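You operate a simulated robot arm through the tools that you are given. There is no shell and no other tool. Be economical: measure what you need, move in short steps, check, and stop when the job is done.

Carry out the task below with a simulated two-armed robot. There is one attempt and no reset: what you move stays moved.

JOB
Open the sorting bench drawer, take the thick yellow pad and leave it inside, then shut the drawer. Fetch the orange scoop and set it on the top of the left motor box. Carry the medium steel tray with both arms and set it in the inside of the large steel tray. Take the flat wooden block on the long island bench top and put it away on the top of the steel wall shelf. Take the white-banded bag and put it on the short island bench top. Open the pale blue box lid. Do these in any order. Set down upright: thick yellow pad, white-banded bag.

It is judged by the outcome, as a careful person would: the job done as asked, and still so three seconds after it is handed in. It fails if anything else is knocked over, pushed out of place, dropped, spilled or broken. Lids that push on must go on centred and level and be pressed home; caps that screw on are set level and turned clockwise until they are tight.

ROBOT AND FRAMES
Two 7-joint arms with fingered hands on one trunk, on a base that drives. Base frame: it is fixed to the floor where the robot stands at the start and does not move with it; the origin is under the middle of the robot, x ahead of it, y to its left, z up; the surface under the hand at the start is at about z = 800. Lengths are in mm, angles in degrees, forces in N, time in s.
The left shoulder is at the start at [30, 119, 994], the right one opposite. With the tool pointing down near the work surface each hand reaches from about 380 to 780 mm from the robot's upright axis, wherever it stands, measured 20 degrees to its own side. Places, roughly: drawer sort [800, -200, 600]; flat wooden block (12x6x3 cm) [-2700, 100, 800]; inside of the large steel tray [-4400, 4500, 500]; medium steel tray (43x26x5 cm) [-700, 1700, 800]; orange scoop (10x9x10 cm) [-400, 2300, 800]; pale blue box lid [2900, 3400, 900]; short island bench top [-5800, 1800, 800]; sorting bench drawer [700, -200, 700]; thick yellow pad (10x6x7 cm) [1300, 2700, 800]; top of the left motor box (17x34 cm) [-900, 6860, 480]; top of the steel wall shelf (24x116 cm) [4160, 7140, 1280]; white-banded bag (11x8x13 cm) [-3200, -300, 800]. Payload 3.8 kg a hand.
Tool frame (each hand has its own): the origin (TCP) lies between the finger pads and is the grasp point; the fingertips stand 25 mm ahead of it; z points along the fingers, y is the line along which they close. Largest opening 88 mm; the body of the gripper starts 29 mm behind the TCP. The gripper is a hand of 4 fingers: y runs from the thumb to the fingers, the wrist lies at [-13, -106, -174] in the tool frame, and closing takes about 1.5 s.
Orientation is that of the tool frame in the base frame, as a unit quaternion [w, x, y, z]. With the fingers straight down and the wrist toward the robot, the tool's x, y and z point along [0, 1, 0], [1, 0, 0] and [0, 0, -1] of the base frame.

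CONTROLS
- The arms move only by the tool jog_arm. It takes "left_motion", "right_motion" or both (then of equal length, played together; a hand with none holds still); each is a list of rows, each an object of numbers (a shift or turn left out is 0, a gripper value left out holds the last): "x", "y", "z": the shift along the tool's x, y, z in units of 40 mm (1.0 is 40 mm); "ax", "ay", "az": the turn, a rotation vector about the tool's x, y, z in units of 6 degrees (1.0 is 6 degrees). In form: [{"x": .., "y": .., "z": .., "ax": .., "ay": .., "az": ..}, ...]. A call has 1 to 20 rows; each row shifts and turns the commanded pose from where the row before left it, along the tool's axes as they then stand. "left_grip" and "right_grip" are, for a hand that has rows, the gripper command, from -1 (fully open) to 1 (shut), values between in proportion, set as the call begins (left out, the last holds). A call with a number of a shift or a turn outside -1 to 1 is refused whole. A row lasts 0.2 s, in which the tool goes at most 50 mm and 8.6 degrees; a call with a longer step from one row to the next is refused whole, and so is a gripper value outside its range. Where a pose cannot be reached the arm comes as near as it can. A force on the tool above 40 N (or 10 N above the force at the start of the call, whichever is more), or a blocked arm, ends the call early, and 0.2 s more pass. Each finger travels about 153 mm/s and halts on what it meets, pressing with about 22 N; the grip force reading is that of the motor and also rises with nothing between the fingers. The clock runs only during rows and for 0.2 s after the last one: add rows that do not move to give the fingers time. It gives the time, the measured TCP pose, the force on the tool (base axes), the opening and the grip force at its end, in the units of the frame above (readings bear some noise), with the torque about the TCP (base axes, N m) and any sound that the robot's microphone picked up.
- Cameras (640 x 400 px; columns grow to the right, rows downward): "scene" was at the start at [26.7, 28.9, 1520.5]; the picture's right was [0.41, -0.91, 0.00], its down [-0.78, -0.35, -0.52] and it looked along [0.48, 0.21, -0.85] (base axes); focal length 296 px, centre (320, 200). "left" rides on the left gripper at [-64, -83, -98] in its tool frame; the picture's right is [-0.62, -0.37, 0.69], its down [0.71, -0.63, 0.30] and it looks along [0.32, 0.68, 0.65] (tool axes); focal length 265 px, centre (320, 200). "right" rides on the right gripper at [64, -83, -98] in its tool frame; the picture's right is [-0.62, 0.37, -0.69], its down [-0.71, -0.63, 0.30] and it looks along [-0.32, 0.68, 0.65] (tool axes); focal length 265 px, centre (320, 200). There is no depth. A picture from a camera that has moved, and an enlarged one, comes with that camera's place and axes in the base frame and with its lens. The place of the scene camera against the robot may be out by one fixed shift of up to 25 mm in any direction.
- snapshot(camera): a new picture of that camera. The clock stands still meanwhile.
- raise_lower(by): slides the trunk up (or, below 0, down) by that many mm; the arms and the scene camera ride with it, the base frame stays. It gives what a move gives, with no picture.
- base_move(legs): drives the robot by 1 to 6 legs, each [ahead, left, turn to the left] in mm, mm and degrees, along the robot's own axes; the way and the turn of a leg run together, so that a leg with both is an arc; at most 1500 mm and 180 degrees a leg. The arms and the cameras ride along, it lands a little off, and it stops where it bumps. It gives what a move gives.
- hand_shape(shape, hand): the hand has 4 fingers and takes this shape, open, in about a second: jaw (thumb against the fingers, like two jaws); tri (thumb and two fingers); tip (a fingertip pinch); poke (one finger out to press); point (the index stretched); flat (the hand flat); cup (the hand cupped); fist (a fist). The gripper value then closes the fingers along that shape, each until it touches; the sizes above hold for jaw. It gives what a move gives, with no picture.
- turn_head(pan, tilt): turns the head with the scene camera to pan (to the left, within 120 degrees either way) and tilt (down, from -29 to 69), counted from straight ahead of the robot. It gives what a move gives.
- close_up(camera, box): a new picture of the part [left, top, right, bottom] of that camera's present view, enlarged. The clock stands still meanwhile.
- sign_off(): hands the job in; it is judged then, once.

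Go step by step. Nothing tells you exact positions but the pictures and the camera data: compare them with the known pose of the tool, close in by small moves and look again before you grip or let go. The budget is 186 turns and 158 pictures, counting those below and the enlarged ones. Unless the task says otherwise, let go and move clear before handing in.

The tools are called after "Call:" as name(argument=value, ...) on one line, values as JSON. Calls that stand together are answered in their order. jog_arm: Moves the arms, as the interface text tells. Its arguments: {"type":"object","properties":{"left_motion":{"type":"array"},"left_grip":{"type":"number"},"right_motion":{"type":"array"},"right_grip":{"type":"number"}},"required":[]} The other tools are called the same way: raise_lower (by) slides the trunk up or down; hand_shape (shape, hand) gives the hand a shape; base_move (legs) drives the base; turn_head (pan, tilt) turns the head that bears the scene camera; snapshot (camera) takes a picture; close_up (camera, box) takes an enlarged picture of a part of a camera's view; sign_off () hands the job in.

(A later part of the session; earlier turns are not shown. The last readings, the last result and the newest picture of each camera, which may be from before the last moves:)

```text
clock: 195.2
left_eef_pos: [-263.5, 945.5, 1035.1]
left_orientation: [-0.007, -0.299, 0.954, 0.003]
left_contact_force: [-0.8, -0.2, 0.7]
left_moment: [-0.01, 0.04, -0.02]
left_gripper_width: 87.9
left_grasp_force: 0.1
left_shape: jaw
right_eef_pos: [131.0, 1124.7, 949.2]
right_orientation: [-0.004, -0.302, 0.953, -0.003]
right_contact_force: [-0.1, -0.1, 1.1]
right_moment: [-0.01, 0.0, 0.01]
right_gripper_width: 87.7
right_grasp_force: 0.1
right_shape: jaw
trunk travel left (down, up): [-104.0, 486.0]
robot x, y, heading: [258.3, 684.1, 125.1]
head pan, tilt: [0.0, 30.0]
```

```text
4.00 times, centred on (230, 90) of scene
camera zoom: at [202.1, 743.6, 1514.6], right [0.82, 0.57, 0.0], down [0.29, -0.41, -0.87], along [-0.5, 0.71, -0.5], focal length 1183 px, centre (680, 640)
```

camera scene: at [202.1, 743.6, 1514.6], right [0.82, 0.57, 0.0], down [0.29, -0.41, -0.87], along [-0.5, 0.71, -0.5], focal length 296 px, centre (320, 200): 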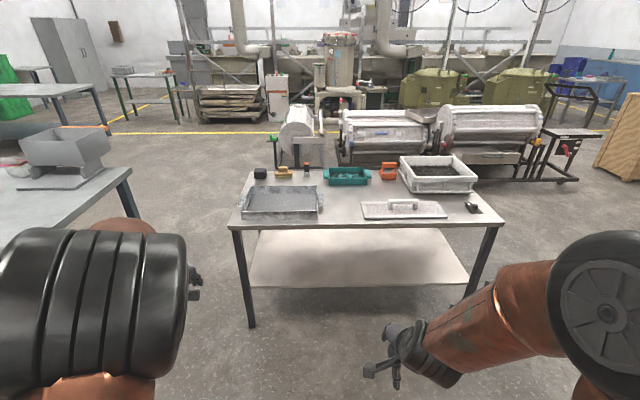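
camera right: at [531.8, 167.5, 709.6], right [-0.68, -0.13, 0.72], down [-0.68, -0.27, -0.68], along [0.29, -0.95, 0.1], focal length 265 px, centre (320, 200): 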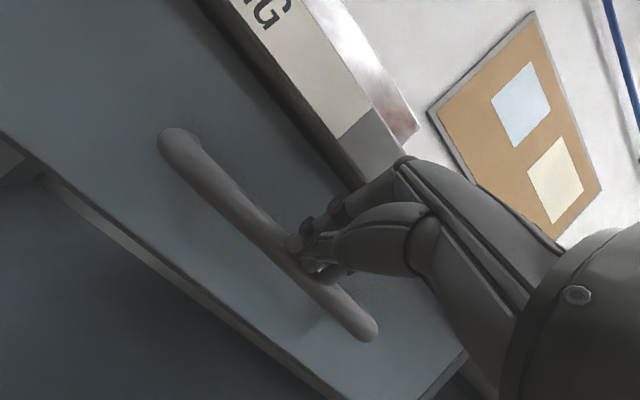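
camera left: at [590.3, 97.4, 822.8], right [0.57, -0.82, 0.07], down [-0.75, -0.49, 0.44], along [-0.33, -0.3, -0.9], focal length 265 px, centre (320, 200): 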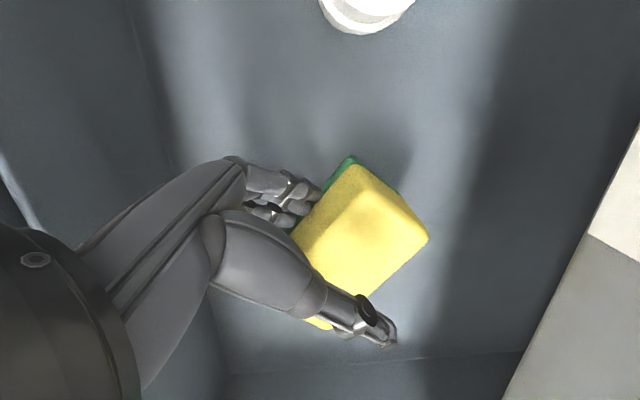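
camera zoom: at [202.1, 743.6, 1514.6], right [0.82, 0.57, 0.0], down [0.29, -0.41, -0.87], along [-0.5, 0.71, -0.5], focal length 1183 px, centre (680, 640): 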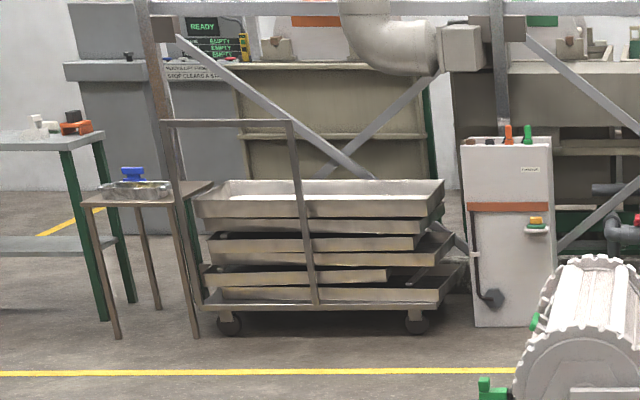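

The medium tray has an ear handle on each short side and is centred near (-700, 1693). I'll drive up square to it and turn both hands so that they close sideways.

Call:
base_move(legs=[[0, 208, 0], [720, 0, 0]])

Call:
jog_arm(left_motion=[{"az": 1}, {"az": 1}, {"az": 1}, {"az": 1}, {"az": 1}, {"az": 1}, {"az": 1}, {"az": 1}, {"az": 1}, {"az": 1}, {"az": 1}, {"az": 1}, {"az": 1}, {"az": 1}, {"az": 1}], right_motion=[{"az": -1}, {"az": -1}, {"az": -1}, {"az": -1}, {"az": -1}, {"az": -1}, {"az": -1}, {"az": -1}, {"az": -1}, {"az": -1}, {"az": -1}, {"az": -1}, {"az": -1}, {"az": -1}, {"az": -1}])

Call:
turn_head(pan=0, tilt=50)

Call:
snapshot(camera="scene")

Call:
snapshot(camera="left")

Call:
snapshot(camera="right")

```text
clock: 200.4
left_eef_pos: [-845.0, 1435.7, 1034.6]
left_orientation: [-0.007, -0.292, 0.956, 0.003]
left_contact_force: [0.6, -0.1, 0.4]
left_moment: [0.01, 0.03, 0.03]
left_gripper_width: 87.7
left_grasp_force: 0.1
left_shape: jaw
right_eef_pos: [-449.2, 1607.7, 949.8]
right_orientation: [-0.003, -0.296, 0.955, -0.003]
right_contact_force: [-0.6, -0.1, 0.1]
right_moment: [-0.01, 0.0, -0.04]
right_gripper_width: 87.2
right_grasp_force: 0.1
right_shape: jaw
trunk travel left (down, up): [-104.0, 486.0]
robot x, y, heading: [-325.1, 1166.9, 124.2]
head pan, tilt: [0.0, 30.0]
```

```text
clock: 203.6
left_eef_pos: [-845.2, 1433.6, 1034.9]
left_orientation: [-0.008, 0.471, 0.882, -0.003]
left_contact_force: [0.8, -0.3, 0.2]
left_moment: [-0.02, -0.02, -0.02]
left_gripper_width: 87.7
left_grasp_force: 0.1
left_shape: jaw
right_eef_pos: [-448.0, 1607.2, 949.6]
right_orientation: [0.005, 0.885, -0.466, 0.0]
right_contact_force: [0.1, -0.4, 0.3]
right_moment: [0.01, 0.0, 0.0]
right_gripper_width: 87.4
right_grasp_force: 0.1
right_shape: jaw
trunk travel left (down, up): [-104.0, 486.0]
robot x, y, heading: [-325.9, 1167.0, 124.1]
head pan, tilt: [0.0, 30.0]
```

```text
clock: 204.4
left_eef_pos: [-844.8, 1433.7, 1034.1]
left_orientation: [-0.008, 0.469, 0.883, -0.003]
left_contact_force: [-0.2, 0.3, 0.0]
left_moment: [0.01, 0.0, -0.04]
left_gripper_width: 87.5
left_grasp_force: 0.1
left_shape: jaw
right_eef_pos: [-448.2, 1607.3, 949.7]
right_orientation: [0.004, 0.885, -0.466, 0.0]
right_contact_force: [-0.5, -0.5, 0.5]
right_moment: [0.01, 0.02, 0.01]
right_gripper_width: 87.6
right_grasp_force: 0.1
right_shape: jaw
trunk travel left (down, up): [-104.0, 486.0]
robot x, y, heading: [-326.3, 1167.0, 124.1]
head pan, tilt: [0.0, 50.0]
```

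```text
74 pictures are left
camera scene: at [-374.1, 1214.7, 1485.3], right [0.83, 0.56, 0.0], down [0.43, -0.63, -0.64], along [-0.36, 0.53, -0.77], focal length 296 px, centre (320, 200)
```

scene: 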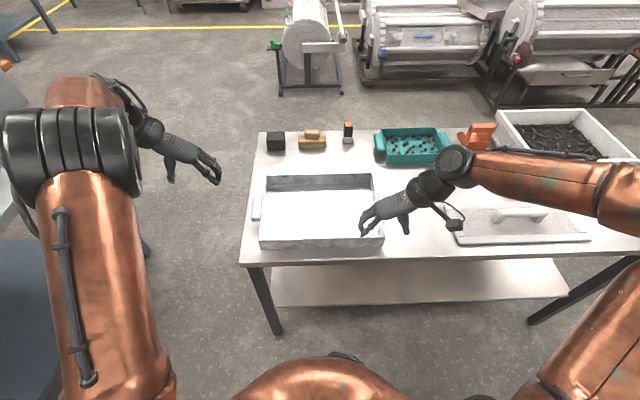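

```text
73 pictures are left
camera left: at [-876.6, 1333.4, 1133.3], right [0.03, -0.72, -0.69], down [-0.93, 0.24, -0.29], along [0.37, 0.65, -0.66], focal length 265 px, centre (320, 200)
```

left: 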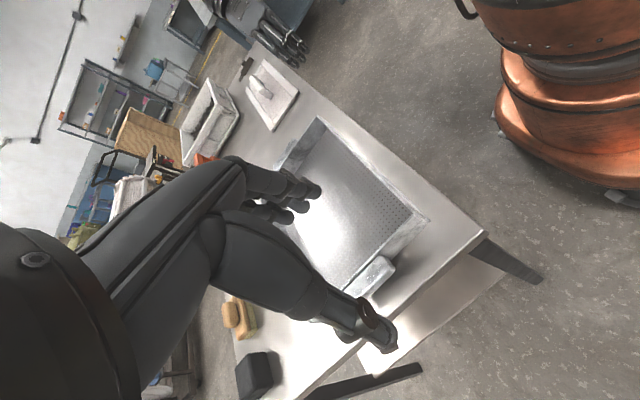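

```text
72 pictures are left
camera right: at [-342.9, 1603.5, 1047.5], right [-0.65, 0.31, 0.69], down [0.12, 0.94, -0.31], along [-0.75, -0.12, -0.65], focal length 265 px, centre (320, 200)
```

right: 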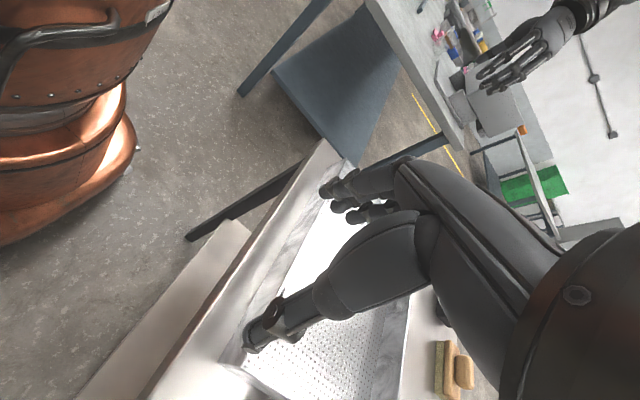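

Handles triangulate to about (-835, 1558) and (-527, 1783) at z≈790. I'll square up the base, close in, and hover both hands above the handles.

Call:
base_move(legs=[[0, 0, 1.9], [50, 9, 0]])

Call:
jog_arm(left_motion=[{"x": 0.33, "y": 0.61, "z": 0.96}, {"x": 0.33, "y": 0.61, "z": 0.96}, {"x": 0.33, "y": 0.61, "z": 0.96}, {"x": 0.33, "y": 0.61, "z": 0.96}, {}], right_motion=[{"x": -0.83, "y": -0.33, "z": 0.43}, {"x": -0.83, "y": -0.33, "z": 0.43}, {"x": -0.83, "y": -0.33, "z": 0.43}, {"x": -0.83, "y": -0.33, "z": 0.43}, {}])

Call:
snapshot(camera="scene")

Call:
snapshot(camera="left")

Call:
snapshot(camera="right")

```text
clock: 205.7
left_eef_pos: [-893.8, 1452.7, 1032.6]
left_orientation: [-0.007, 0.454, 0.891, -0.003]
left_contact_force: [0.0, 0.7, -0.4]
left_moment: [-0.02, -0.03, -0.05]
left_gripper_width: 87.7
left_grasp_force: 0.2
left_shape: jaw
right_eef_pos: [-501.7, 1640.5, 948.8]
right_orientation: [0.006, 0.892, -0.451, 0.001]
right_contact_force: [-0.5, -0.3, 0.0]
right_moment: [-0.01, -0.01, 0.0]
right_gripper_width: 87.6
right_grasp_force: 0.1
right_shape: jaw
trunk travel left (down, up): [-104.0, 486.0]
robot x, y, heading: [-363.2, 1205.7, 126.2]
head pan, tilt: [0.0, 50.0]
```

```text
clock: 206.9
left_eef_pos: [-845.2, 1553.3, 878.2]
left_orientation: [-0.007, 0.454, 0.891, -0.002]
left_contact_force: [-0.7, 0.0, 0.7]
left_moment: [0.02, 0.02, -0.04]
left_gripper_width: 87.7
left_grasp_force: 0.1
left_shape: jaw
right_eef_pos: [-537.6, 1775.9, 881.1]
right_orientation: [0.005, 0.893, -0.451, 0.0]
right_contact_force: [-0.1, 0.2, 1.3]
right_moment: [-0.01, -0.04, 0.0]
right_gripper_width: 87.8
right_grasp_force: 0.2
right_shape: jaw
trunk travel left (down, up): [-104.0, 486.0]
robot x, y, heading: [-363.7, 1203.9, 126.3]
head pan, tilt: [0.0, 50.0]
```

```text
71 pictures are left
camera scene: at [-413.2, 1249.0, 1485.3], right [0.81, 0.59, 0.0], down [0.45, -0.62, -0.64], along [-0.38, 0.52, -0.77], focal length 296 px, centre (320, 200)
```

scene: 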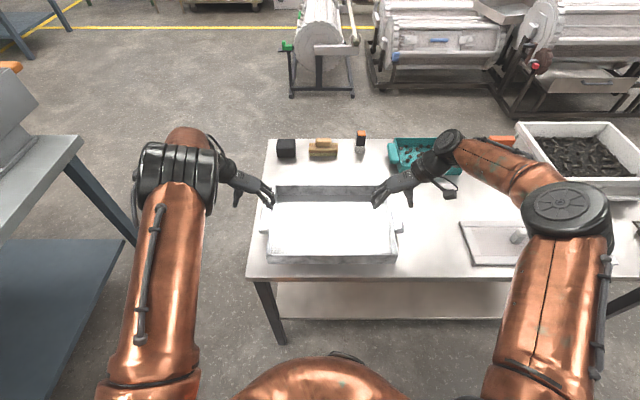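

```text
70 pictures are left
camera left: at [-873.6, 1450.7, 977.5], right [0.06, -0.72, -0.7], down [-0.93, 0.21, -0.29], along [0.35, 0.67, -0.66], focal length 265 px, centre (320, 200)
```

left: 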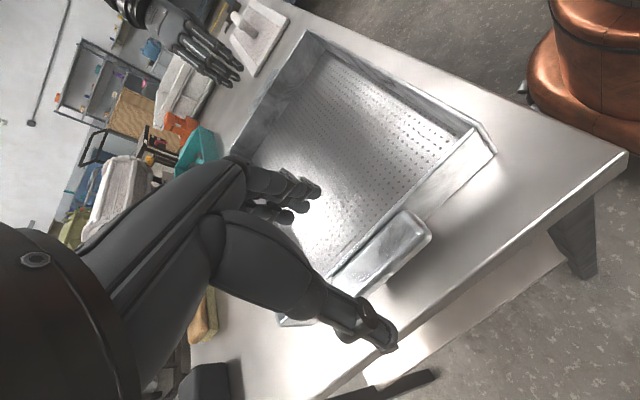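

```text
69 pictures are left
camera right: at [-431.4, 1775.8, 978.8], right [-0.66, 0.29, 0.69], down [0.08, 0.95, -0.31], along [-0.75, -0.15, -0.65], focal length 265 px, centre (320, 200)
```

right: 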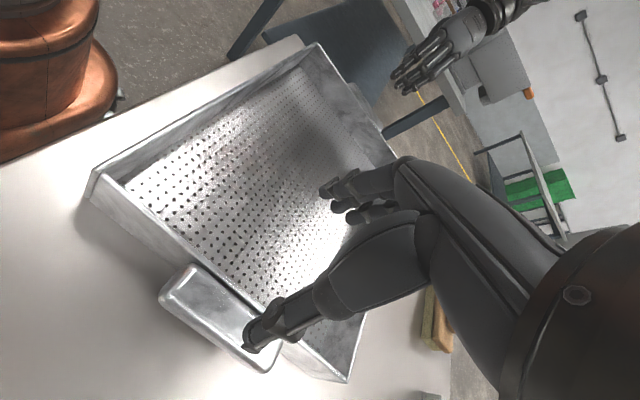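

Both handles are solid ears about 9 cm long. I'll align and lower both hands, with the thumbs outside and the fingers inside the tray wall.

Call:
jog_arm(left_motion=[{"x": 0.25, "y": 0.55}, {"z": 0.6}, {"z": 0.6}, {"z": 0.5}, {"z": 0.3}, {}], right_motion=[{"x": -0.37, "y": -0.72}, {"z": 0.6}, {"z": 0.6}, {"z": 0.5}, {"z": 0.3}, {}])

Call:
snapshot(camera="left")

Call:
snapshot(camera="right")

```text
clock: 208.3
left_eef_pos: [-834.5, 1573.1, 799.7]
left_orientation: [-0.008, 0.454, 0.891, -0.003]
left_contact_force: [-0.5, 0.4, 0.3]
left_moment: [0.0, -0.01, 0.03]
left_gripper_width: 87.7
left_grasp_force: 0.1
left_shape: jaw
right_eef_pos: [-522.8, 1804.4, 800.7]
right_orientation: [0.004, 0.893, -0.451, -0.001]
right_contact_force: [-0.2, 0.3, -0.1]
right_moment: [-0.01, 0.01, -0.03]
right_gripper_width: 87.9
right_grasp_force: 0.0
right_shape: jaw
trunk travel left (down, up): [-104.0, 486.0]
robot x, y, heading: [-363.6, 1202.6, 126.2]
head pan, tilt: [0.0, 50.0]
```

```text
68 pictures are left
camera left: at [-864.0, 1472.3, 898.5], right [0.05, -0.72, -0.69], down [-0.93, 0.21, -0.29], along [0.35, 0.67, -0.66], focal length 265 px, centre (320, 200)
```

left: 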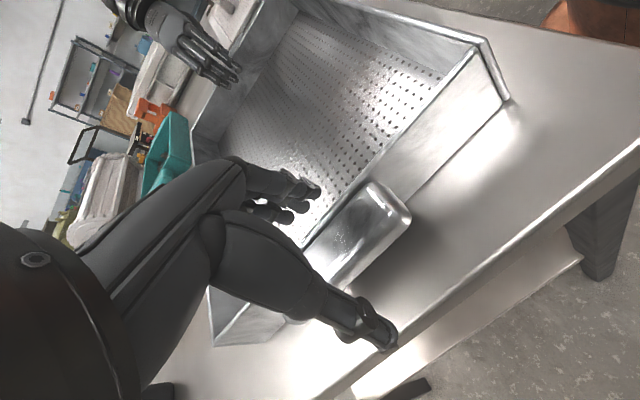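

```text
67 pictures are left
camera right: at [-418.5, 1804.3, 898.5], right [-0.66, 0.29, 0.69], down [0.08, 0.95, -0.31], along [-0.75, -0.15, -0.65], focal length 265 px, centre (320, 200)
```

right: 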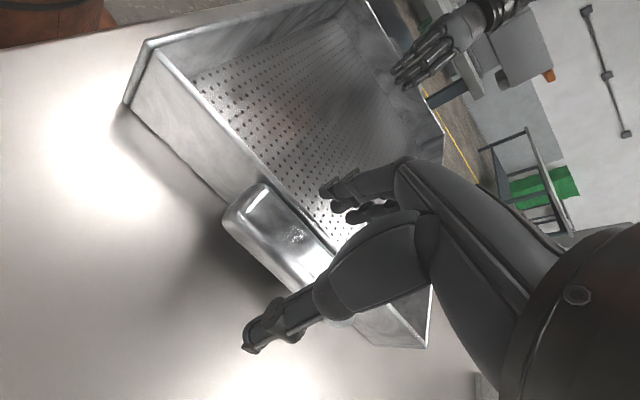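

Call:
jog_arm(left_motion=[{"z": 0.22}, {}, {}, {}, {}, {}, {}, {}, {}, {}], right_motion=[{"z": 0.22}, {}, {}, {}, {}, {}, {}, {}, {}, {}], left_grip=1, right_grip=1)

Call:
snapshot(camera="left")

Call:
snapshot(camera="right")

```text
clock: 210.5
left_eef_pos: [-835.5, 1573.9, 791.0]
left_orientation: [-0.009, 0.453, 0.891, -0.003]
left_contact_force: [-0.5, 1.1, 4.1]
left_moment: [0.08, 0.01, -0.02]
left_gripper_width: 32.8
left_grasp_force: 22.1
left_shape: jaw
right_eef_pos: [-523.1, 1803.9, 792.2]
right_orientation: [0.004, 0.892, -0.451, -0.001]
right_contact_force: [-0.4, 1.8, 6.9]
right_moment: [0.04, 0.02, 0.04]
right_gripper_width: 32.2
right_grasp_force: 21.8
right_shape: jaw
trunk travel left (down, up): [-104.0, 486.0]
robot x, y, heading: [-361.2, 1202.6, 126.3]
head pan, tilt: [0.0, 50.0]
```

```text
66 pictures are left
camera left: at [-864.0, 1472.3, 890.4], right [0.05, -0.72, -0.7], down [-0.93, 0.21, -0.29], along [0.35, 0.67, -0.66], focal length 265 px, centre (320, 200)
```

left: 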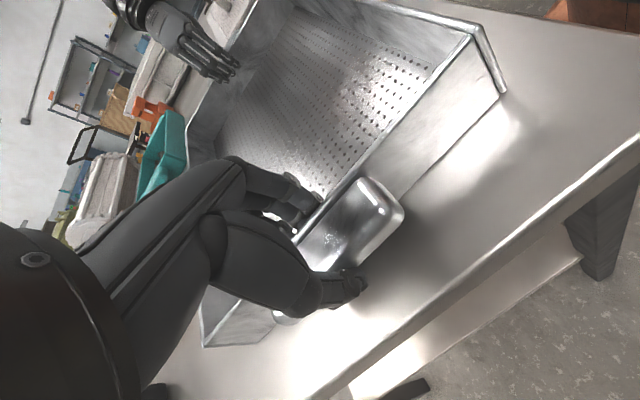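

```text
65 pictures are left
camera right: at [-418.4, 1804.0, 889.8], right [-0.66, 0.29, 0.69], down [0.08, 0.95, -0.31], along [-0.75, -0.15, -0.65], focal length 265 px, centre (320, 200)
```

right: 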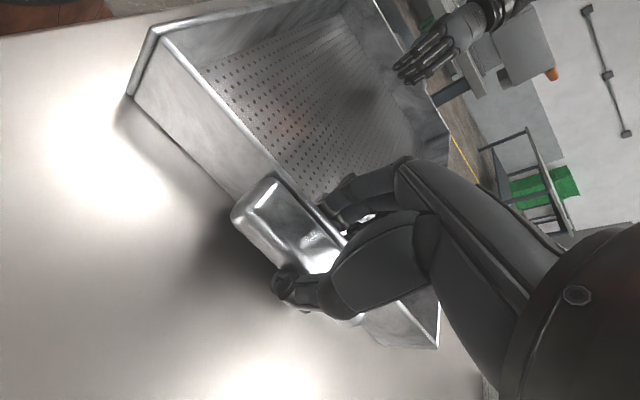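

Both ears are gripped at 32 mm. I'll lift with the trunk so the tray stays level, then back away and look.

Call:
raise_lower(by=130)

Call:
base_move(legs=[[-350, 0, 0]])

Call:
turn_head(pan=10, tilt=25)

Call:
snapshot(camera="scene")

```text
clock: 212.1
left_eef_pos: [-836.9, 1573.4, 920.5]
left_orientation: [-0.008, 0.454, 0.891, -0.003]
left_contact_force: [-0.5, 0.4, -2.4]
left_moment: [0.05, -0.03, -0.05]
left_gripper_width: 32.9
left_grasp_force: 22.4
left_shape: jaw
right_eef_pos: [-523.9, 1805.0, 921.1]
right_orientation: [0.005, 0.892, -0.452, 0.0]
right_contact_force: [0.1, -0.7, -2.7]
right_moment: [0.0, 0.03, 0.06]
right_gripper_width: 32.2
right_grasp_force: 22.1
right_shape: jaw
trunk travel left (down, up): [-234.0, 356.0]
robot x, y, heading: [-362.1, 1203.9, 126.1]
head pan, tilt: [0.0, 50.0]
```

```text
clock: 214.3
left_eef_pos: [-630.8, 1298.3, 922.0]
left_orientation: [-0.007, 0.457, 0.889, -0.003]
left_contact_force: [0.9, 0.3, -2.8]
left_moment: [-0.02, 0.0, -0.02]
left_gripper_width: 32.7
left_grasp_force: 22.0
left_shape: jaw
right_eef_pos: [-318.0, 1527.2, 922.4]
right_orientation: [0.004, 0.891, -0.454, -0.001]
right_contact_force: [0.3, -0.3, -2.2]
right_moment: [-0.02, -0.01, 0.04]
right_gripper_width: 32.4
right_grasp_force: 21.7
right_shape: jaw
trunk travel left (down, up): [-234.0, 356.0]
robot x, y, heading: [-158.1, 922.5, 125.8]
head pan, tilt: [0.0, 50.0]
```

```text
clock: 215.2
left_eef_pos: [-631.1, 1299.1, 921.5]
left_orientation: [-0.008, 0.457, 0.889, -0.003]
left_contact_force: [0.0, 0.3, -3.1]
left_moment: [0.0, -0.06, -0.05]
left_gripper_width: 32.7
left_grasp_force: 22.0
left_shape: jaw
right_eef_pos: [-318.5, 1528.1, 920.7]
right_orientation: [0.004, 0.891, -0.453, 0.0]
right_contact_force: [0.0, -0.6, -3.6]
right_moment: [0.01, -0.01, 0.06]
right_gripper_width: 32.3
right_grasp_force: 21.8
right_shape: jaw
trunk travel left (down, up): [-234.0, 356.0]
robot x, y, heading: [-158.9, 924.8, 125.8]
head pan, tilt: [10.0, 25.0]
```

```text
64 pictures are left
camera scene: at [-232.5, 973.9, 1652.6], right [0.7, 0.72, 0.0], down [0.3, -0.3, -0.91], along [-0.65, 0.63, -0.42], focal length 296 px, centre (320, 200)
```

scene: 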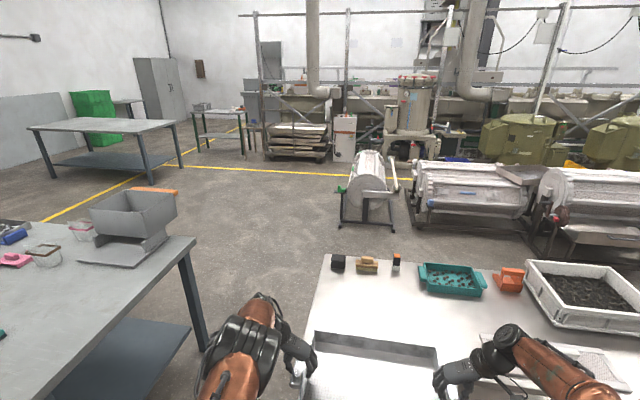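

Tray is level and both grips are firm. I'll raise it well above the bench-top objects and line up with the gap between the tray bench and the long island.

Call:
raise_lower(by=300)

Call:
base_move(legs=[[0, 555, 0], [0, 0, 0.7]])

Call:
turn_head(pan=0, tilt=55)

Call:
snapshot(camera="scene")

```text
clock: 218.2
left_eef_pos: [-631.0, 1298.8, 1221.0]
left_orientation: [-0.008, 0.457, 0.889, -0.003]
left_contact_force: [0.6, -0.4, -3.1]
left_moment: [0.02, -0.04, -0.05]
left_gripper_width: 32.7
left_grasp_force: 21.8
left_shape: jaw
right_eef_pos: [-319.2, 1527.8, 1221.0]
right_orientation: [0.005, 0.891, -0.454, 0.0]
right_contact_force: [-0.6, -0.3, -2.6]
right_moment: [0.0, -0.03, 0.02]
right_gripper_width: 32.6
right_grasp_force: 22.4
right_shape: jaw
trunk travel left (down, up): [-534.0, 56.0]
robot x, y, heading: [-161.0, 928.7, 125.6]
head pan, tilt: [10.0, 25.0]
```

```text
clock: 221.7
left_eef_pos: [-1082.1, 971.9, 1222.1]
left_orientation: [-0.007, 0.451, 0.892, -0.004]
left_contact_force: [-0.1, 0.0, -2.7]
left_moment: [-0.04, -0.01, -0.05]
left_gripper_width: 32.5
left_grasp_force: 22.2
left_shape: jaw
right_eef_pos: [-771.2, 1203.6, 1219.9]
right_orientation: [0.004, 0.894, -0.448, 0.0]
right_contact_force: [0.2, 0.1, -2.6]
right_moment: [-0.03, 0.0, 0.08]
right_gripper_width: 32.4
right_grasp_force: 22.1
right_shape: jaw
trunk travel left (down, up): [-534.0, 56.0]
robot x, y, heading: [-604.6, 604.8, 126.5]
head pan, tilt: [10.0, 25.0]
```

```text
clock: 222.7
left_eef_pos: [-1081.9, 970.9, 1222.3]
left_orientation: [-0.007, 0.451, 0.893, -0.003]
left_contact_force: [0.2, -0.5, -1.9]
left_moment: [0.0, -0.05, -0.05]
left_gripper_width: 32.7
left_grasp_force: 21.5
left_shape: jaw
right_eef_pos: [-772.9, 1204.1, 1221.0]
right_orientation: [0.005, 0.894, -0.448, 0.0]
right_contact_force: [-0.4, 0.5, -2.0]
right_moment: [-0.02, -0.03, 0.05]
right_gripper_width: 32.7
right_grasp_force: 22.2
right_shape: jaw
trunk travel left (down, up): [-534.0, 56.0]
robot x, y, heading: [-606.8, 602.6, 126.4]
head pan, tilt: [0.0, 55.0]
```

```text
63 pictures are left
camera scene: at [-654.7, 646.4, 1908.7], right [0.8, 0.6, 0.0], down [0.49, -0.66, -0.57], along [-0.34, 0.46, -0.82], focal length 296 px, centre (320, 200)
```

scene: 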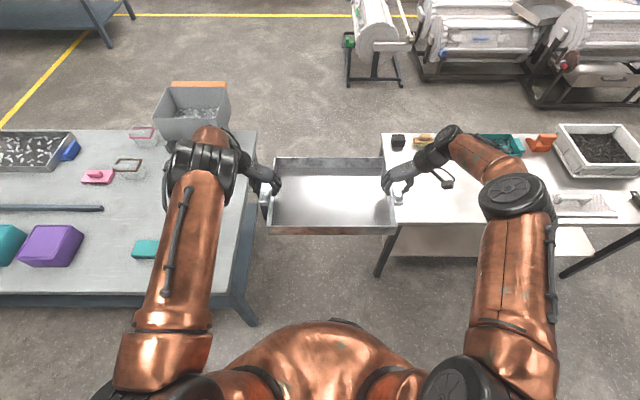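

Call:
base_move(legs=[[0, 32, 0], [900, 0, 0], [900, 0, 0], [1000, 400, 0], [1000, 300, 0]])

Call:
turn_head(pan=0, tilt=28)

Call:
snapshot(camera="scene")

```text
clock: 242.3
left_eef_pos: [-3914.8, 3630.6, 1220.5]
left_orientation: [-0.007, 0.46, 0.888, -0.003]
left_contact_force: [0.1, 0.3, -3.0]
left_moment: [-0.01, -0.04, -0.06]
left_gripper_width: 32.8
left_grasp_force: 22.1
left_shape: jaw
right_eef_pos: [-3600.3, 3856.8, 1220.7]
right_orientation: [0.006, 0.889, -0.457, 0.0]
right_contact_force: [-0.2, -0.3, -2.3]
right_moment: [0.03, -0.02, 0.08]
right_gripper_width: 32.3
right_grasp_force: 21.7
right_shape: jaw
trunk travel left (down, up): [-534.0, 56.0]
robot x, y, heading: [-3445.7, 3257.5, 125.4]
head pan, tilt: [0.0, 55.0]
```

```text
clock: 243.2
left_eef_pos: [-3915.7, 3631.1, 1220.7]
left_orientation: [-0.007, 0.46, 0.888, -0.003]
left_contact_force: [0.9, 0.1, -3.2]
left_moment: [0.02, -0.02, -0.05]
left_gripper_width: 32.6
left_grasp_force: 22.2
left_shape: jaw
right_eef_pos: [-3599.0, 3858.2, 1221.5]
right_orientation: [0.006, 0.889, -0.458, -0.001]
right_contact_force: [0.0, -0.4, -2.0]
right_moment: [-0.05, 0.0, 0.08]
right_gripper_width: 32.4
right_grasp_force: 21.9
right_shape: jaw
trunk travel left (down, up): [-534.0, 56.0]
robot x, y, heading: [-3446.7, 3250.1, 125.7]
head pan, tilt: [0.0, 28.0]
```

```text
62 pictures are left
camera scene: at [-3505.6, 3313.6, 1947.8], right [0.82, 0.58, 0.0], down [0.27, -0.38, -0.88], along [-0.51, 0.72, -0.47], focal length 296 px, centre (320, 200)
```

scene: 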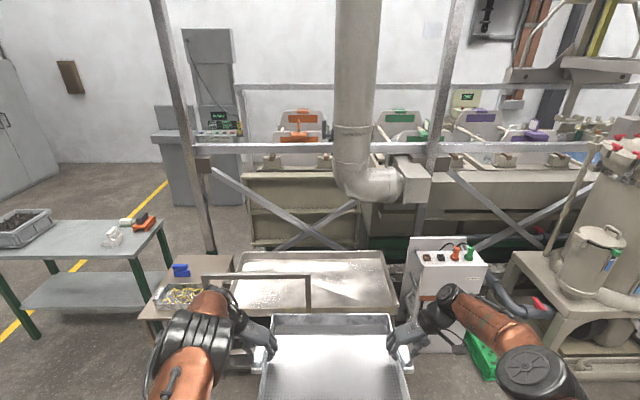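

The large steel tray is on top of the trolley stack, with a push-handle frame at its near left. I'll look closer to plan where to set the medium tray.

Call:
close_up(camera="scene", box=[180, 220, 440, 380])

Call:
snapshot(camera="left")

```text
2.46 times, centred on (310, 300) of scene
camera zoom: at [-3505.6, 3313.6, 1947.8], right [0.82, 0.58, 0.0], down [0.27, -0.38, -0.88], along [-0.51, 0.72, -0.47], focal length 728 px, centre (345, -46)
```

zoom: 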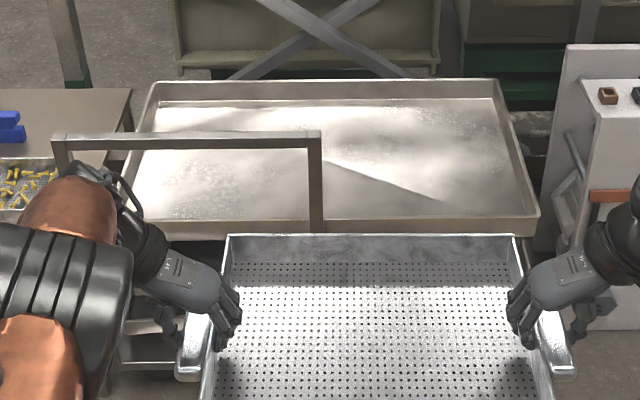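

```text
60 pictures are left
camera left: at [-3944.8, 3530.8, 1319.7], right [0.05, -0.72, -0.69], down [-0.93, 0.22, -0.29], along [0.36, 0.66, -0.66], focal length 265 px, centre (320, 200)
```

left: 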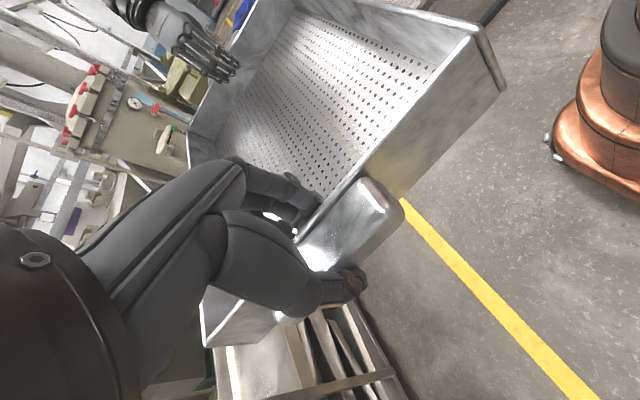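

The push-handle frame takes the left half of the near side, so I'll set the medium tray in the right half, turned about 13°. First I'll position the base just short of it.

Call:
base_move(legs=[[0, 0, 12.3], [350, -487, 0], [350, 0, 0]])

Call:
raise_lower(by=-250)

Call:
turn_head(pan=0, tilt=45)

Call:
snapshot(camera="scene")

```text
clock: 249.3
left_eef_pos: [-4178.4, 4351.3, 1221.1]
left_orientation: [-0.006, 0.359, 0.933, -0.005]
left_contact_force: [-0.3, -0.1, -3.6]
left_moment: [0.0, -0.03, -0.05]
left_gripper_width: 32.7
left_grasp_force: 22.0
left_shape: jaw
right_eef_pos: [-3922.5, 4641.8, 1221.2]
right_orientation: [0.005, 0.935, -0.355, 0.001]
right_contact_force: [-1.1, -0.1, -2.1]
right_moment: [0.01, 0.02, 0.07]
right_gripper_width: 32.2
right_grasp_force: 21.8
right_shape: jaw
trunk travel left (down, up): [-534.0, 56.0]
robot x, y, heading: [-3638.6, 4089.8, 138.0]
head pan, tilt: [0.0, 28.0]
```

```text
clock: 251.9
left_eef_pos: [-4177.9, 4351.3, 971.4]
left_orientation: [-0.007, 0.358, 0.934, -0.003]
left_contact_force: [0.8, -0.3, -1.6]
left_moment: [-0.02, -0.02, -0.06]
left_gripper_width: 32.5
left_grasp_force: 22.1
left_shape: jaw
right_eef_pos: [-3921.3, 4641.7, 970.1]
right_orientation: [0.005, 0.935, -0.355, 0.0]
right_contact_force: [-0.3, 0.0, -2.4]
right_moment: [-0.03, -0.05, 0.04]
right_gripper_width: 32.7
right_grasp_force: 21.6
right_shape: jaw
trunk travel left (down, up): [-284.0, 306.0]
robot x, y, heading: [-3635.9, 4089.2, 138.2]
head pan, tilt: [0.0, 28.0]
```

```text
clock: 252.7
left_eef_pos: [-4178.8, 4352.6, 970.4]
left_orientation: [-0.006, 0.358, 0.934, -0.004]
left_contact_force: [0.0, 0.1, -2.6]
left_moment: [0.01, 0.01, -0.09]
left_gripper_width: 32.6
left_grasp_force: 22.2
left_shape: jaw
right_eef_pos: [-3921.1, 4642.2, 971.5]
right_orientation: [0.005, 0.935, -0.355, 0.0]
right_contact_force: [-0.3, -0.1, -3.3]
right_moment: [-0.03, 0.01, 0.08]
right_gripper_width: 32.4
right_grasp_force: 22.1
right_shape: jaw
trunk travel left (down, up): [-284.0, 306.0]
robot x, y, heading: [-3635.4, 4082.5, 138.5]
head pan, tilt: [0.0, 45.0]
```

```text
59 pictures are left
camera scene: at [-3702.4, 4129.6, 1672.1], right [0.67, 0.75, 0.0], down [0.53, -0.47, -0.71], along [-0.53, 0.47, -0.71], focal length 296 px, centre (320, 200)
```

scene: 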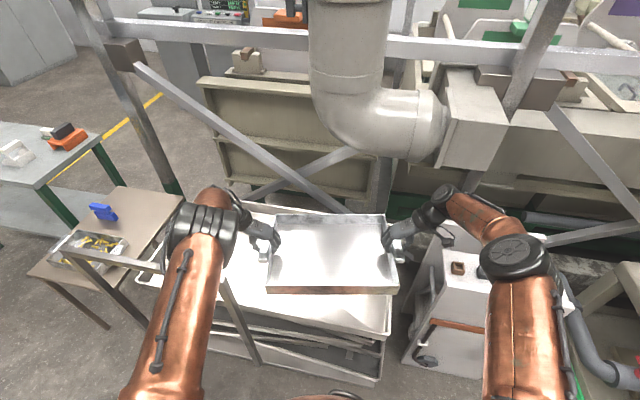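

A pipe elbow overhangs the tray at z≈1134 and the handle frame's post is at about (-4222, 4220). I'll lower to pass under the pipe but over the frame, then go forward.

Call:
raise_lower(by=-195)

Call:
base_move(legs=[[200, 0, 0]])

Call:
snapshot(camera="scene")

Call:
snapshot(camera="left")

```text
clock: 254.8
left_eef_pos: [-4177.2, 4352.3, 774.3]
left_orientation: [-0.007, 0.359, 0.933, -0.004]
left_contact_force: [5.9, 6.1, -5.5]
left_moment: [-0.4, 0.63, 0.59]
left_gripper_width: 32.3
left_grasp_force: 21.6
left_shape: jaw
right_eef_pos: [-3921.3, 4643.9, 776.8]
right_orientation: [0.005, 0.935, -0.355, 0.0]
right_contact_force: [1.2, 1.7, -2.8]
right_moment: [0.02, -0.04, 0.07]
right_gripper_width: 32.4
right_grasp_force: 22.2
right_shape: jaw
trunk travel left (down, up): [-89.0, 501.0]
robot x, y, heading: [-3637.9, 4086.4, 138.1]
head pan, tilt: [0.0, 45.0]
```

```text
clock: 256.4
left_eef_pos: [-4305.1, 4473.3, 775.3]
left_orientation: [-0.007, 0.365, 0.931, -0.005]
left_contact_force: [0.0, -0.1, -3.5]
left_moment: [0.02, -0.03, -0.04]
left_gripper_width: 32.4
left_grasp_force: 22.0
left_shape: jaw
right_eef_pos: [-4045.1, 4760.8, 775.3]
right_orientation: [0.004, 0.933, -0.361, 0.002]
right_contact_force: [0.5, -1.1, -2.3]
right_moment: [-0.01, 0.0, 0.06]
right_gripper_width: 32.2
right_grasp_force: 21.9
right_shape: jaw
trunk travel left (down, up): [-89.0, 501.0]
robot x, y, heading: [-3771.3, 4204.0, 138.0]
head pan, tilt: [0.0, 45.0]
stopped in leg 1: the robot was blocked; the commanded pose is now the measured one
```

```text
58 pictures are left
camera scene: at [-3831.3, 4244.3, 1477.2], right [0.67, 0.74, 0.0], down [0.52, -0.48, -0.71], along [-0.52, 0.48, -0.71], focal length 296 px, centre (320, 200)
```

scene: 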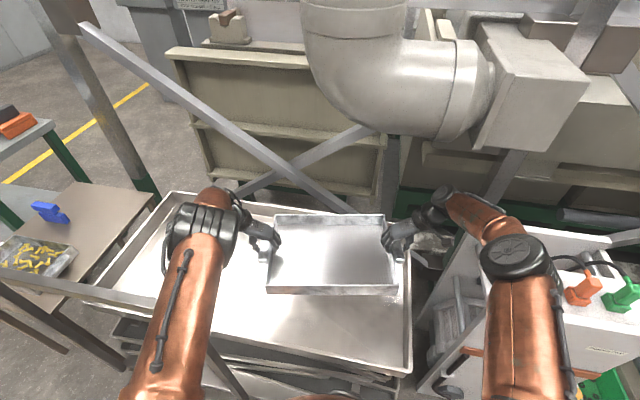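

```text
57 pictures are left
camera left: at [-4313.6, 4367.6, 874.0], right [0.2, -0.69, -0.69], down [-0.96, 0.02, -0.29], along [0.21, 0.72, -0.66], focal length 265 px, centre (320, 200)
```

left: 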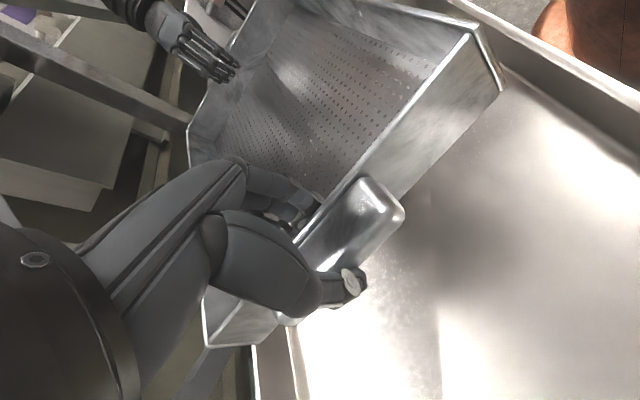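

The base has bumped the trolley foot. I'll back off a touch and move the tray the last 70 mm in with both arms together.

Call:
base_move(legs=[[-8, 0, 0]])

Call:
jog_arm(left_motion=[{"x": 0.45, "y": -0.15}, {"x": 0.45, "y": -0.15}, {"x": 0.45, "y": -0.15}, {"x": 0.45, "y": -0.15}, {}], right_motion=[{"x": -0.45, "y": 0.15}, {"x": -0.45, "y": 0.15}, {"x": -0.45, "y": 0.15}, {"x": -0.45, "y": 0.15}, {}])

Call:
raise_lower(by=-85)

Call:
snapshot(camera="scene")

```text
clock: 257.2
left_eef_pos: [-4300.0, 4467.3, 776.3]
left_orientation: [-0.006, 0.364, 0.931, -0.004]
left_contact_force: [0.0, 0.4, -2.8]
left_moment: [-0.02, -0.03, -0.09]
left_gripper_width: 32.4
left_grasp_force: 22.8
left_shape: jaw
right_eef_pos: [-4040.3, 4756.1, 776.2]
right_orientation: [0.004, 0.933, -0.36, 0.001]
right_contact_force: [-0.2, 0.5, -3.1]
right_moment: [0.02, -0.02, 0.07]
right_gripper_width: 32.2
right_grasp_force: 21.5
right_shape: jaw
trunk travel left (down, up): [-89.0, 501.0]
robot x, y, heading: [-3761.8, 4195.7, 138.0]
head pan, tilt: [0.0, 45.0]
```

```text
clock: 258.4
left_eef_pos: [-4340.8, 4485.3, 777.7]
left_orientation: [-0.007, 0.363, 0.932, -0.006]
left_contact_force: [-12.0, -12.5, -3.3]
left_moment: [-0.33, 0.27, 0.0]
left_gripper_width: 31.9
left_grasp_force: 21.8
left_shape: jaw
left hand out of reach, approached as far as the arm can: row 3, 4
right_eef_pos: [-4083.1, 4755.8, 779.0]
right_orientation: [0.002, 0.932, -0.362, 0.002]
right_contact_force: [10.9, 12.3, -2.9]
right_moment: [0.31, -0.3, 0.01]
right_gripper_width: 32.4
right_grasp_force: 22.2
right_shape: jaw
right hand out of reach, approached as far as the arm can: row 2, 3, 4
trunk travel left (down, up): [-89.0, 501.0]
robot x, y, heading: [-3763.9, 4195.5, 137.7]
head pan, tilt: [0.0, 45.0]
```

```text
clock: 259.6
left_eef_pos: [-4341.2, 4486.5, 698.8]
left_orientation: [-0.011, 0.365, 0.931, -0.006]
left_contact_force: [-11.8, -12.8, -3.0]
left_moment: [-0.31, 0.3, -0.02]
left_gripper_width: 32.3
left_grasp_force: 22.3
left_shape: jaw
right_eef_pos: [-4082.5, 4756.6, 695.8]
right_orientation: [0.004, 0.933, -0.36, 0.0]
right_contact_force: [12.6, 13.0, -2.8]
right_moment: [0.34, -0.31, 0.01]
right_gripper_width: 32.9
right_grasp_force: 21.6
right_shape: jaw
trunk travel left (down, up): [-4.0, 586.0]
robot x, y, heading: [-3769.0, 4196.3, 137.5]
head pan, tilt: [0.0, 45.0]
```

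```text
56 pictures are left
camera scene: at [-3823.4, 4241.8, 1393.1], right [0.68, 0.74, 0.0], down [0.52, -0.48, -0.71], along [-0.52, 0.48, -0.71], focal length 296 px, centre (320, 200)
```

scene: 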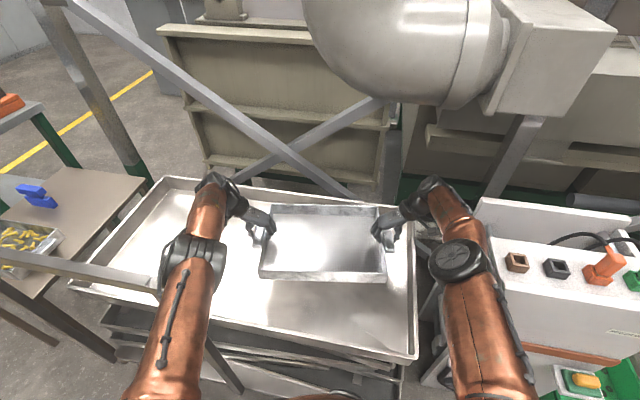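

Both arms hit their reach limit and are squeezing slightly. I'll pull back 40 mm together to relieve that, then lower in small steps.

Call:
jog_arm(left_motion=[{"x": -0.5}, {"x": -0.6}, {}], right_motion=[{"x": 0.5}, {"x": 0.6}, {}])

Call:
jog_arm(left_motion=[{"z": 0.4}, {"z": 0.4}, {"z": 0.4}, {}], right_motion=[{"z": 0.4}, {"z": 0.4}, {"z": 0.4}, {}])

Call:
snapshot(camera="left")

```text
clock: 260.4
left_eef_pos: [-4308.0, 4455.9, 693.2]
left_orientation: [-0.007, 0.363, 0.932, -0.006]
left_contact_force: [-12.6, -13.4, -3.2]
left_moment: [-0.37, 0.3, -0.05]
left_gripper_width: 32.4
left_grasp_force: 22.0
left_shape: jaw
right_eef_pos: [-4049.1, 4727.9, 693.5]
right_orientation: [0.004, 0.933, -0.36, 0.0]
right_contact_force: [12.1, 13.6, -2.4]
right_moment: [0.36, -0.31, 0.0]
right_gripper_width: 33.2
right_grasp_force: 22.5
right_shape: jaw
trunk travel left (down, up): [-4.0, 586.0]
robot x, y, heading: [-3761.0, 4194.9, 137.5]
head pan, tilt: [0.0, 45.0]
```

```text
clock: 261.4
left_eef_pos: [-4307.1, 4455.8, 645.2]
left_orientation: [-0.007, 0.364, 0.931, -0.005]
left_contact_force: [-14.6, -14.4, -2.6]
left_moment: [-0.33, 0.33, 0.0]
left_gripper_width: 32.2
left_grasp_force: 21.9
left_shape: jaw
right_eef_pos: [-4051.6, 4726.8, 645.3]
right_orientation: [0.004, 0.933, -0.361, 0.001]
right_contact_force: [14.4, 14.6, -2.0]
right_moment: [0.36, -0.33, -0.01]
right_gripper_width: 33.1
right_grasp_force: 21.8
right_shape: jaw
trunk travel left (down, up): [-4.0, 586.0]
robot x, y, heading: [-3764.0, 4192.8, 137.6]
head pan, tilt: [0.0, 45.0]
```

```text
55 pictures are left
camera left: at [-4315.9, 4350.6, 744.7], right [0.2, -0.69, -0.69], down [-0.96, 0.02, -0.29], along [0.21, 0.72, -0.66], focal length 265 px, centre (320, 200)
```

left: 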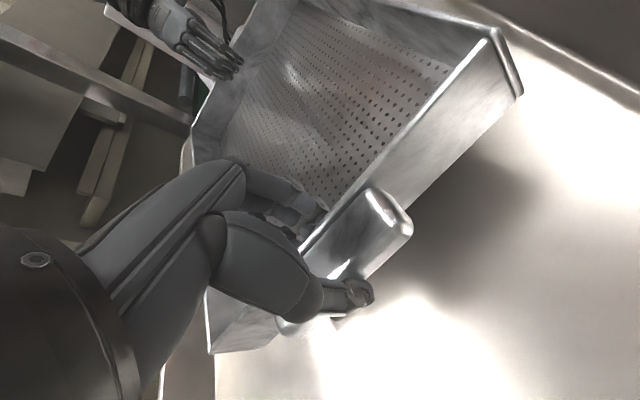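

Call:
jog_arm(left_motion=[{"x": 0.3, "y": -0.1}, {"x": 0.3, "y": -0.1}, {"z": 0.4}, {"z": 0.4}, {}], right_motion=[{"x": -0.3, "y": -0.1}, {"x": -0.3, "y": -0.1}, {"z": 0.4}, {"z": 0.4}, {}])

Call:
snapshot(camera="left")

Call:
snapshot(camera="right")

```text
clock: 262.6
left_eef_pos: [-4315.5, 4485.9, 618.3]
left_orientation: [-0.01, 0.376, 0.927, -0.009]
left_contact_force: [-2.0, -3.4, -2.1]
left_moment: [-0.03, 0.02, -0.02]
left_gripper_width: 31.0
left_grasp_force: 21.9
left_shape: jaw
right_eef_pos: [-4048.3, 4757.1, 614.0]
right_orientation: [0.01, 0.93, -0.366, -0.003]
right_contact_force: [3.5, 2.7, -2.4]
right_moment: [0.07, -0.01, 0.03]
right_gripper_width: 31.6
right_grasp_force: 21.3
right_shape: jaw
right hand out of reach, approached as far as the arm can: row 4
trunk travel left (down, up): [-4.0, 586.0]
robot x, y, heading: [-3762.0, 4201.7, 136.6]
head pan, tilt: [0.0, 45.0]
```

```text
54 pictures are left
camera left: at [-4325.6, 4381.3, 718.1], right [0.17, -0.7, -0.69], down [-0.96, 0.04, -0.28], along [0.23, 0.71, -0.67], focal length 265 px, centre (320, 200)
```

left: 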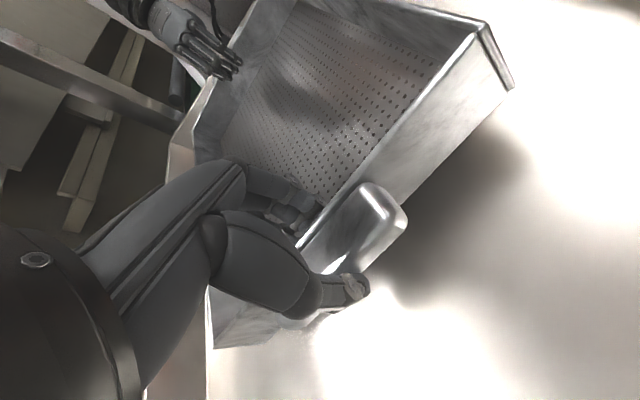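

```text
53 pictures are left
camera right: at [-3943.8, 4777.1, 710.0], right [-0.7, 0.17, 0.7], down [-0.1, 0.94, -0.32], along [-0.71, -0.29, -0.64], focal length 265 px, centre (320, 200)
```

right: 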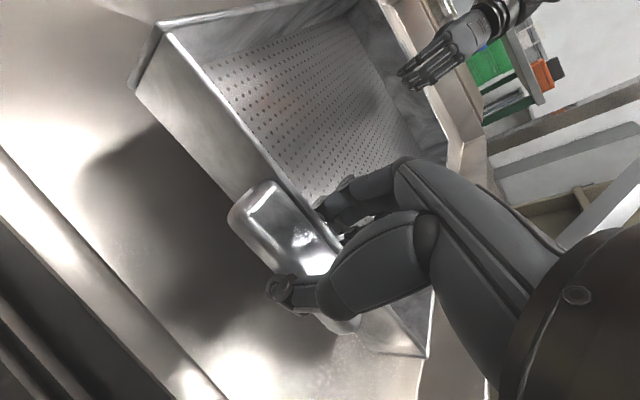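

Call:
jog_arm(left_motion=[{"x": -0.12, "z": 0.35}, {"x": -0.12, "z": 0.35}, {"x": -0.1, "z": 0.35}, {}], right_motion=[{"x": 0.12, "z": 0.35}, {"x": 0.12, "z": 0.35}, {"x": 0.1, "z": 0.35}, {}])

Call:
snapshot(camera="scene")

```text
clock: 263.8
left_eef_pos: [-4313.6, 4525.5, 577.2]
left_orientation: [-0.014, 0.438, 0.899, -0.006]
left_contact_force: [-2.0, 0.2, -5.2]
left_moment: [-0.44, 0.34, -0.11]
left_gripper_width: 32.7
left_grasp_force: 21.7
left_shape: jaw
left hand out of reach, approached as far as the arm can: row 1
right_eef_pos: [-4013.7, 4756.8, 568.8]
right_orientation: [0.008, 0.905, -0.425, -0.004]
right_contact_force: [4.4, 4.9, -2.4]
right_moment: [-0.17, 0.11, 0.06]
right_gripper_width: 32.6
right_grasp_force: 22.3
right_shape: jaw
trunk travel left (down, up): [-4.0, 586.0]
robot x, y, heading: [-3806.2, 4173.9, 129.5]
head pan, tilt: [0.0, 45.0]
stopped in row 4 (left hand): the arm was blocked; the commanded pose is now the measured one
```

```text
52 pictures are left
camera scene: at [-3860.0, 4244.7, 1390.5], right [0.77, 0.64, -0.01], down [0.45, -0.56, -0.7], along [-0.45, 0.53, -0.72], focal length 296 px, centre (320, 200)
```

scene: 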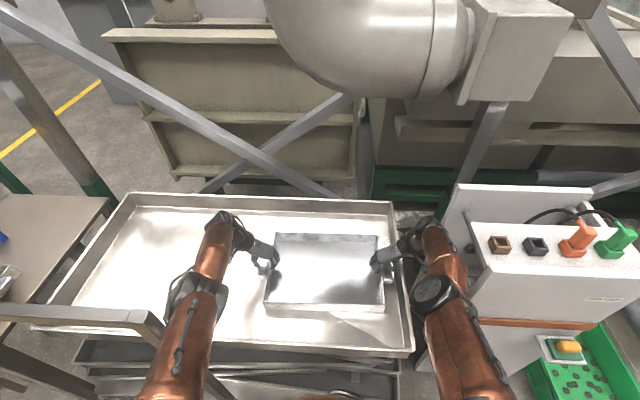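

Call:
snapshot(camera="left")

Call:
snapshot(camera="right")

```text
51 pictures are left
camera left: at [-4336.7, 4423.3, 677.0], right [0.07, -0.72, -0.7], down [-0.95, 0.18, -0.27], along [0.32, 0.68, -0.66], focal length 265 px, centre (320, 200)
```

left: 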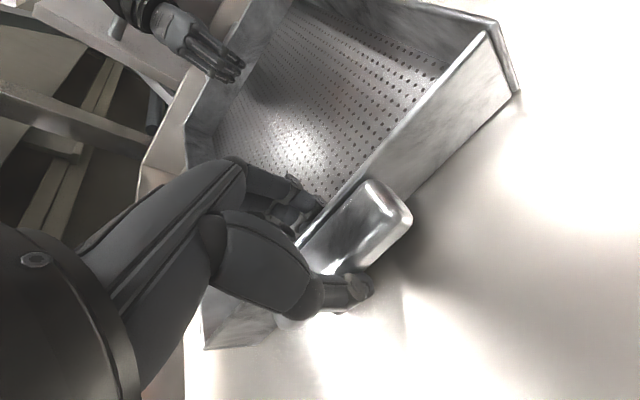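

```text
50 pictures are left
camera right: at [-3907.2, 4763.7, 665.1], right [-0.67, 0.25, 0.7], down [0.02, 0.95, -0.31], along [-0.74, -0.19, -0.64], focal length 265 px, centre (320, 200)
```

right: 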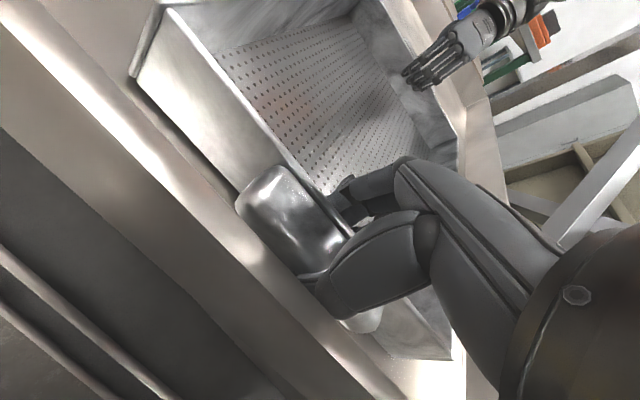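

Right hand is now close to the large tray's right wall. I'll lift slightly, shift the tray 35 mm left with both arms, and lower again.

Call:
jog_arm(left_motion=[{"z": -0.4}, {"z": -0.3}, {"y": -0.3}, {"y": -0.3}, {"y": -0.3}, {}], right_motion=[{"z": -0.4}, {"z": -0.1}, {"y": 0.3}, {"y": 0.3}, {"y": 0.3}, {}])

Call:
snapshot(camera="scene")

```text
clock: 265.4
left_eef_pos: [-4329.1, 4511.5, 603.4]
left_orientation: [-0.008, 0.447, 0.894, -0.005]
left_contact_force: [-11.6, -9.3, -2.8]
left_moment: [-0.07, 0.09, 0.04]
left_gripper_width: 31.6
left_grasp_force: 21.5
left_shape: jaw
left hand out of reach, approached as far as the arm can: row 1, 2, 5
right_eef_pos: [-4039.0, 4748.2, 589.7]
right_orientation: [0.003, 0.903, -0.429, -0.006]
right_contact_force: [11.9, 9.3, -2.9]
right_moment: [-0.06, 0.06, 0.05]
right_gripper_width: 33.1
right_grasp_force: 21.9
right_shape: jaw
right hand out of reach, approached as far as the arm can: row 1, 3, 5
trunk travel left (down, up): [-4.0, 586.0]
robot x, y, heading: [-3805.8, 4179.9, 129.2]
head pan, tilt: [0.0, 45.0]
stopped in row 6 (left hand): the arm was blocked; the commanded pose is now the measured one
```

```text
49 pictures are left
camera scene: at [-3857.8, 4241.4, 1392.4], right [0.78, 0.63, -0.01], down [0.45, -0.56, -0.7], along [-0.45, 0.54, -0.71], focal length 296 px, centre (320, 200)
```

scene: 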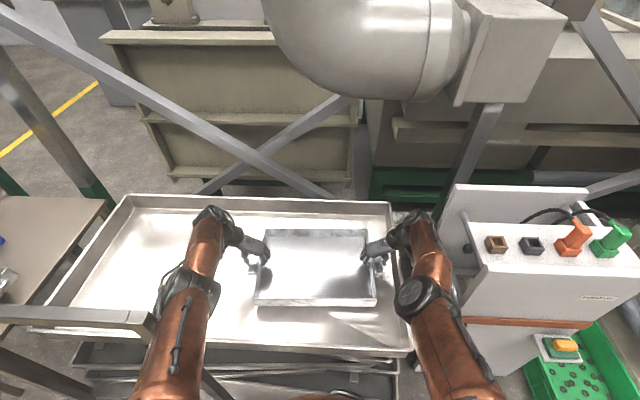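

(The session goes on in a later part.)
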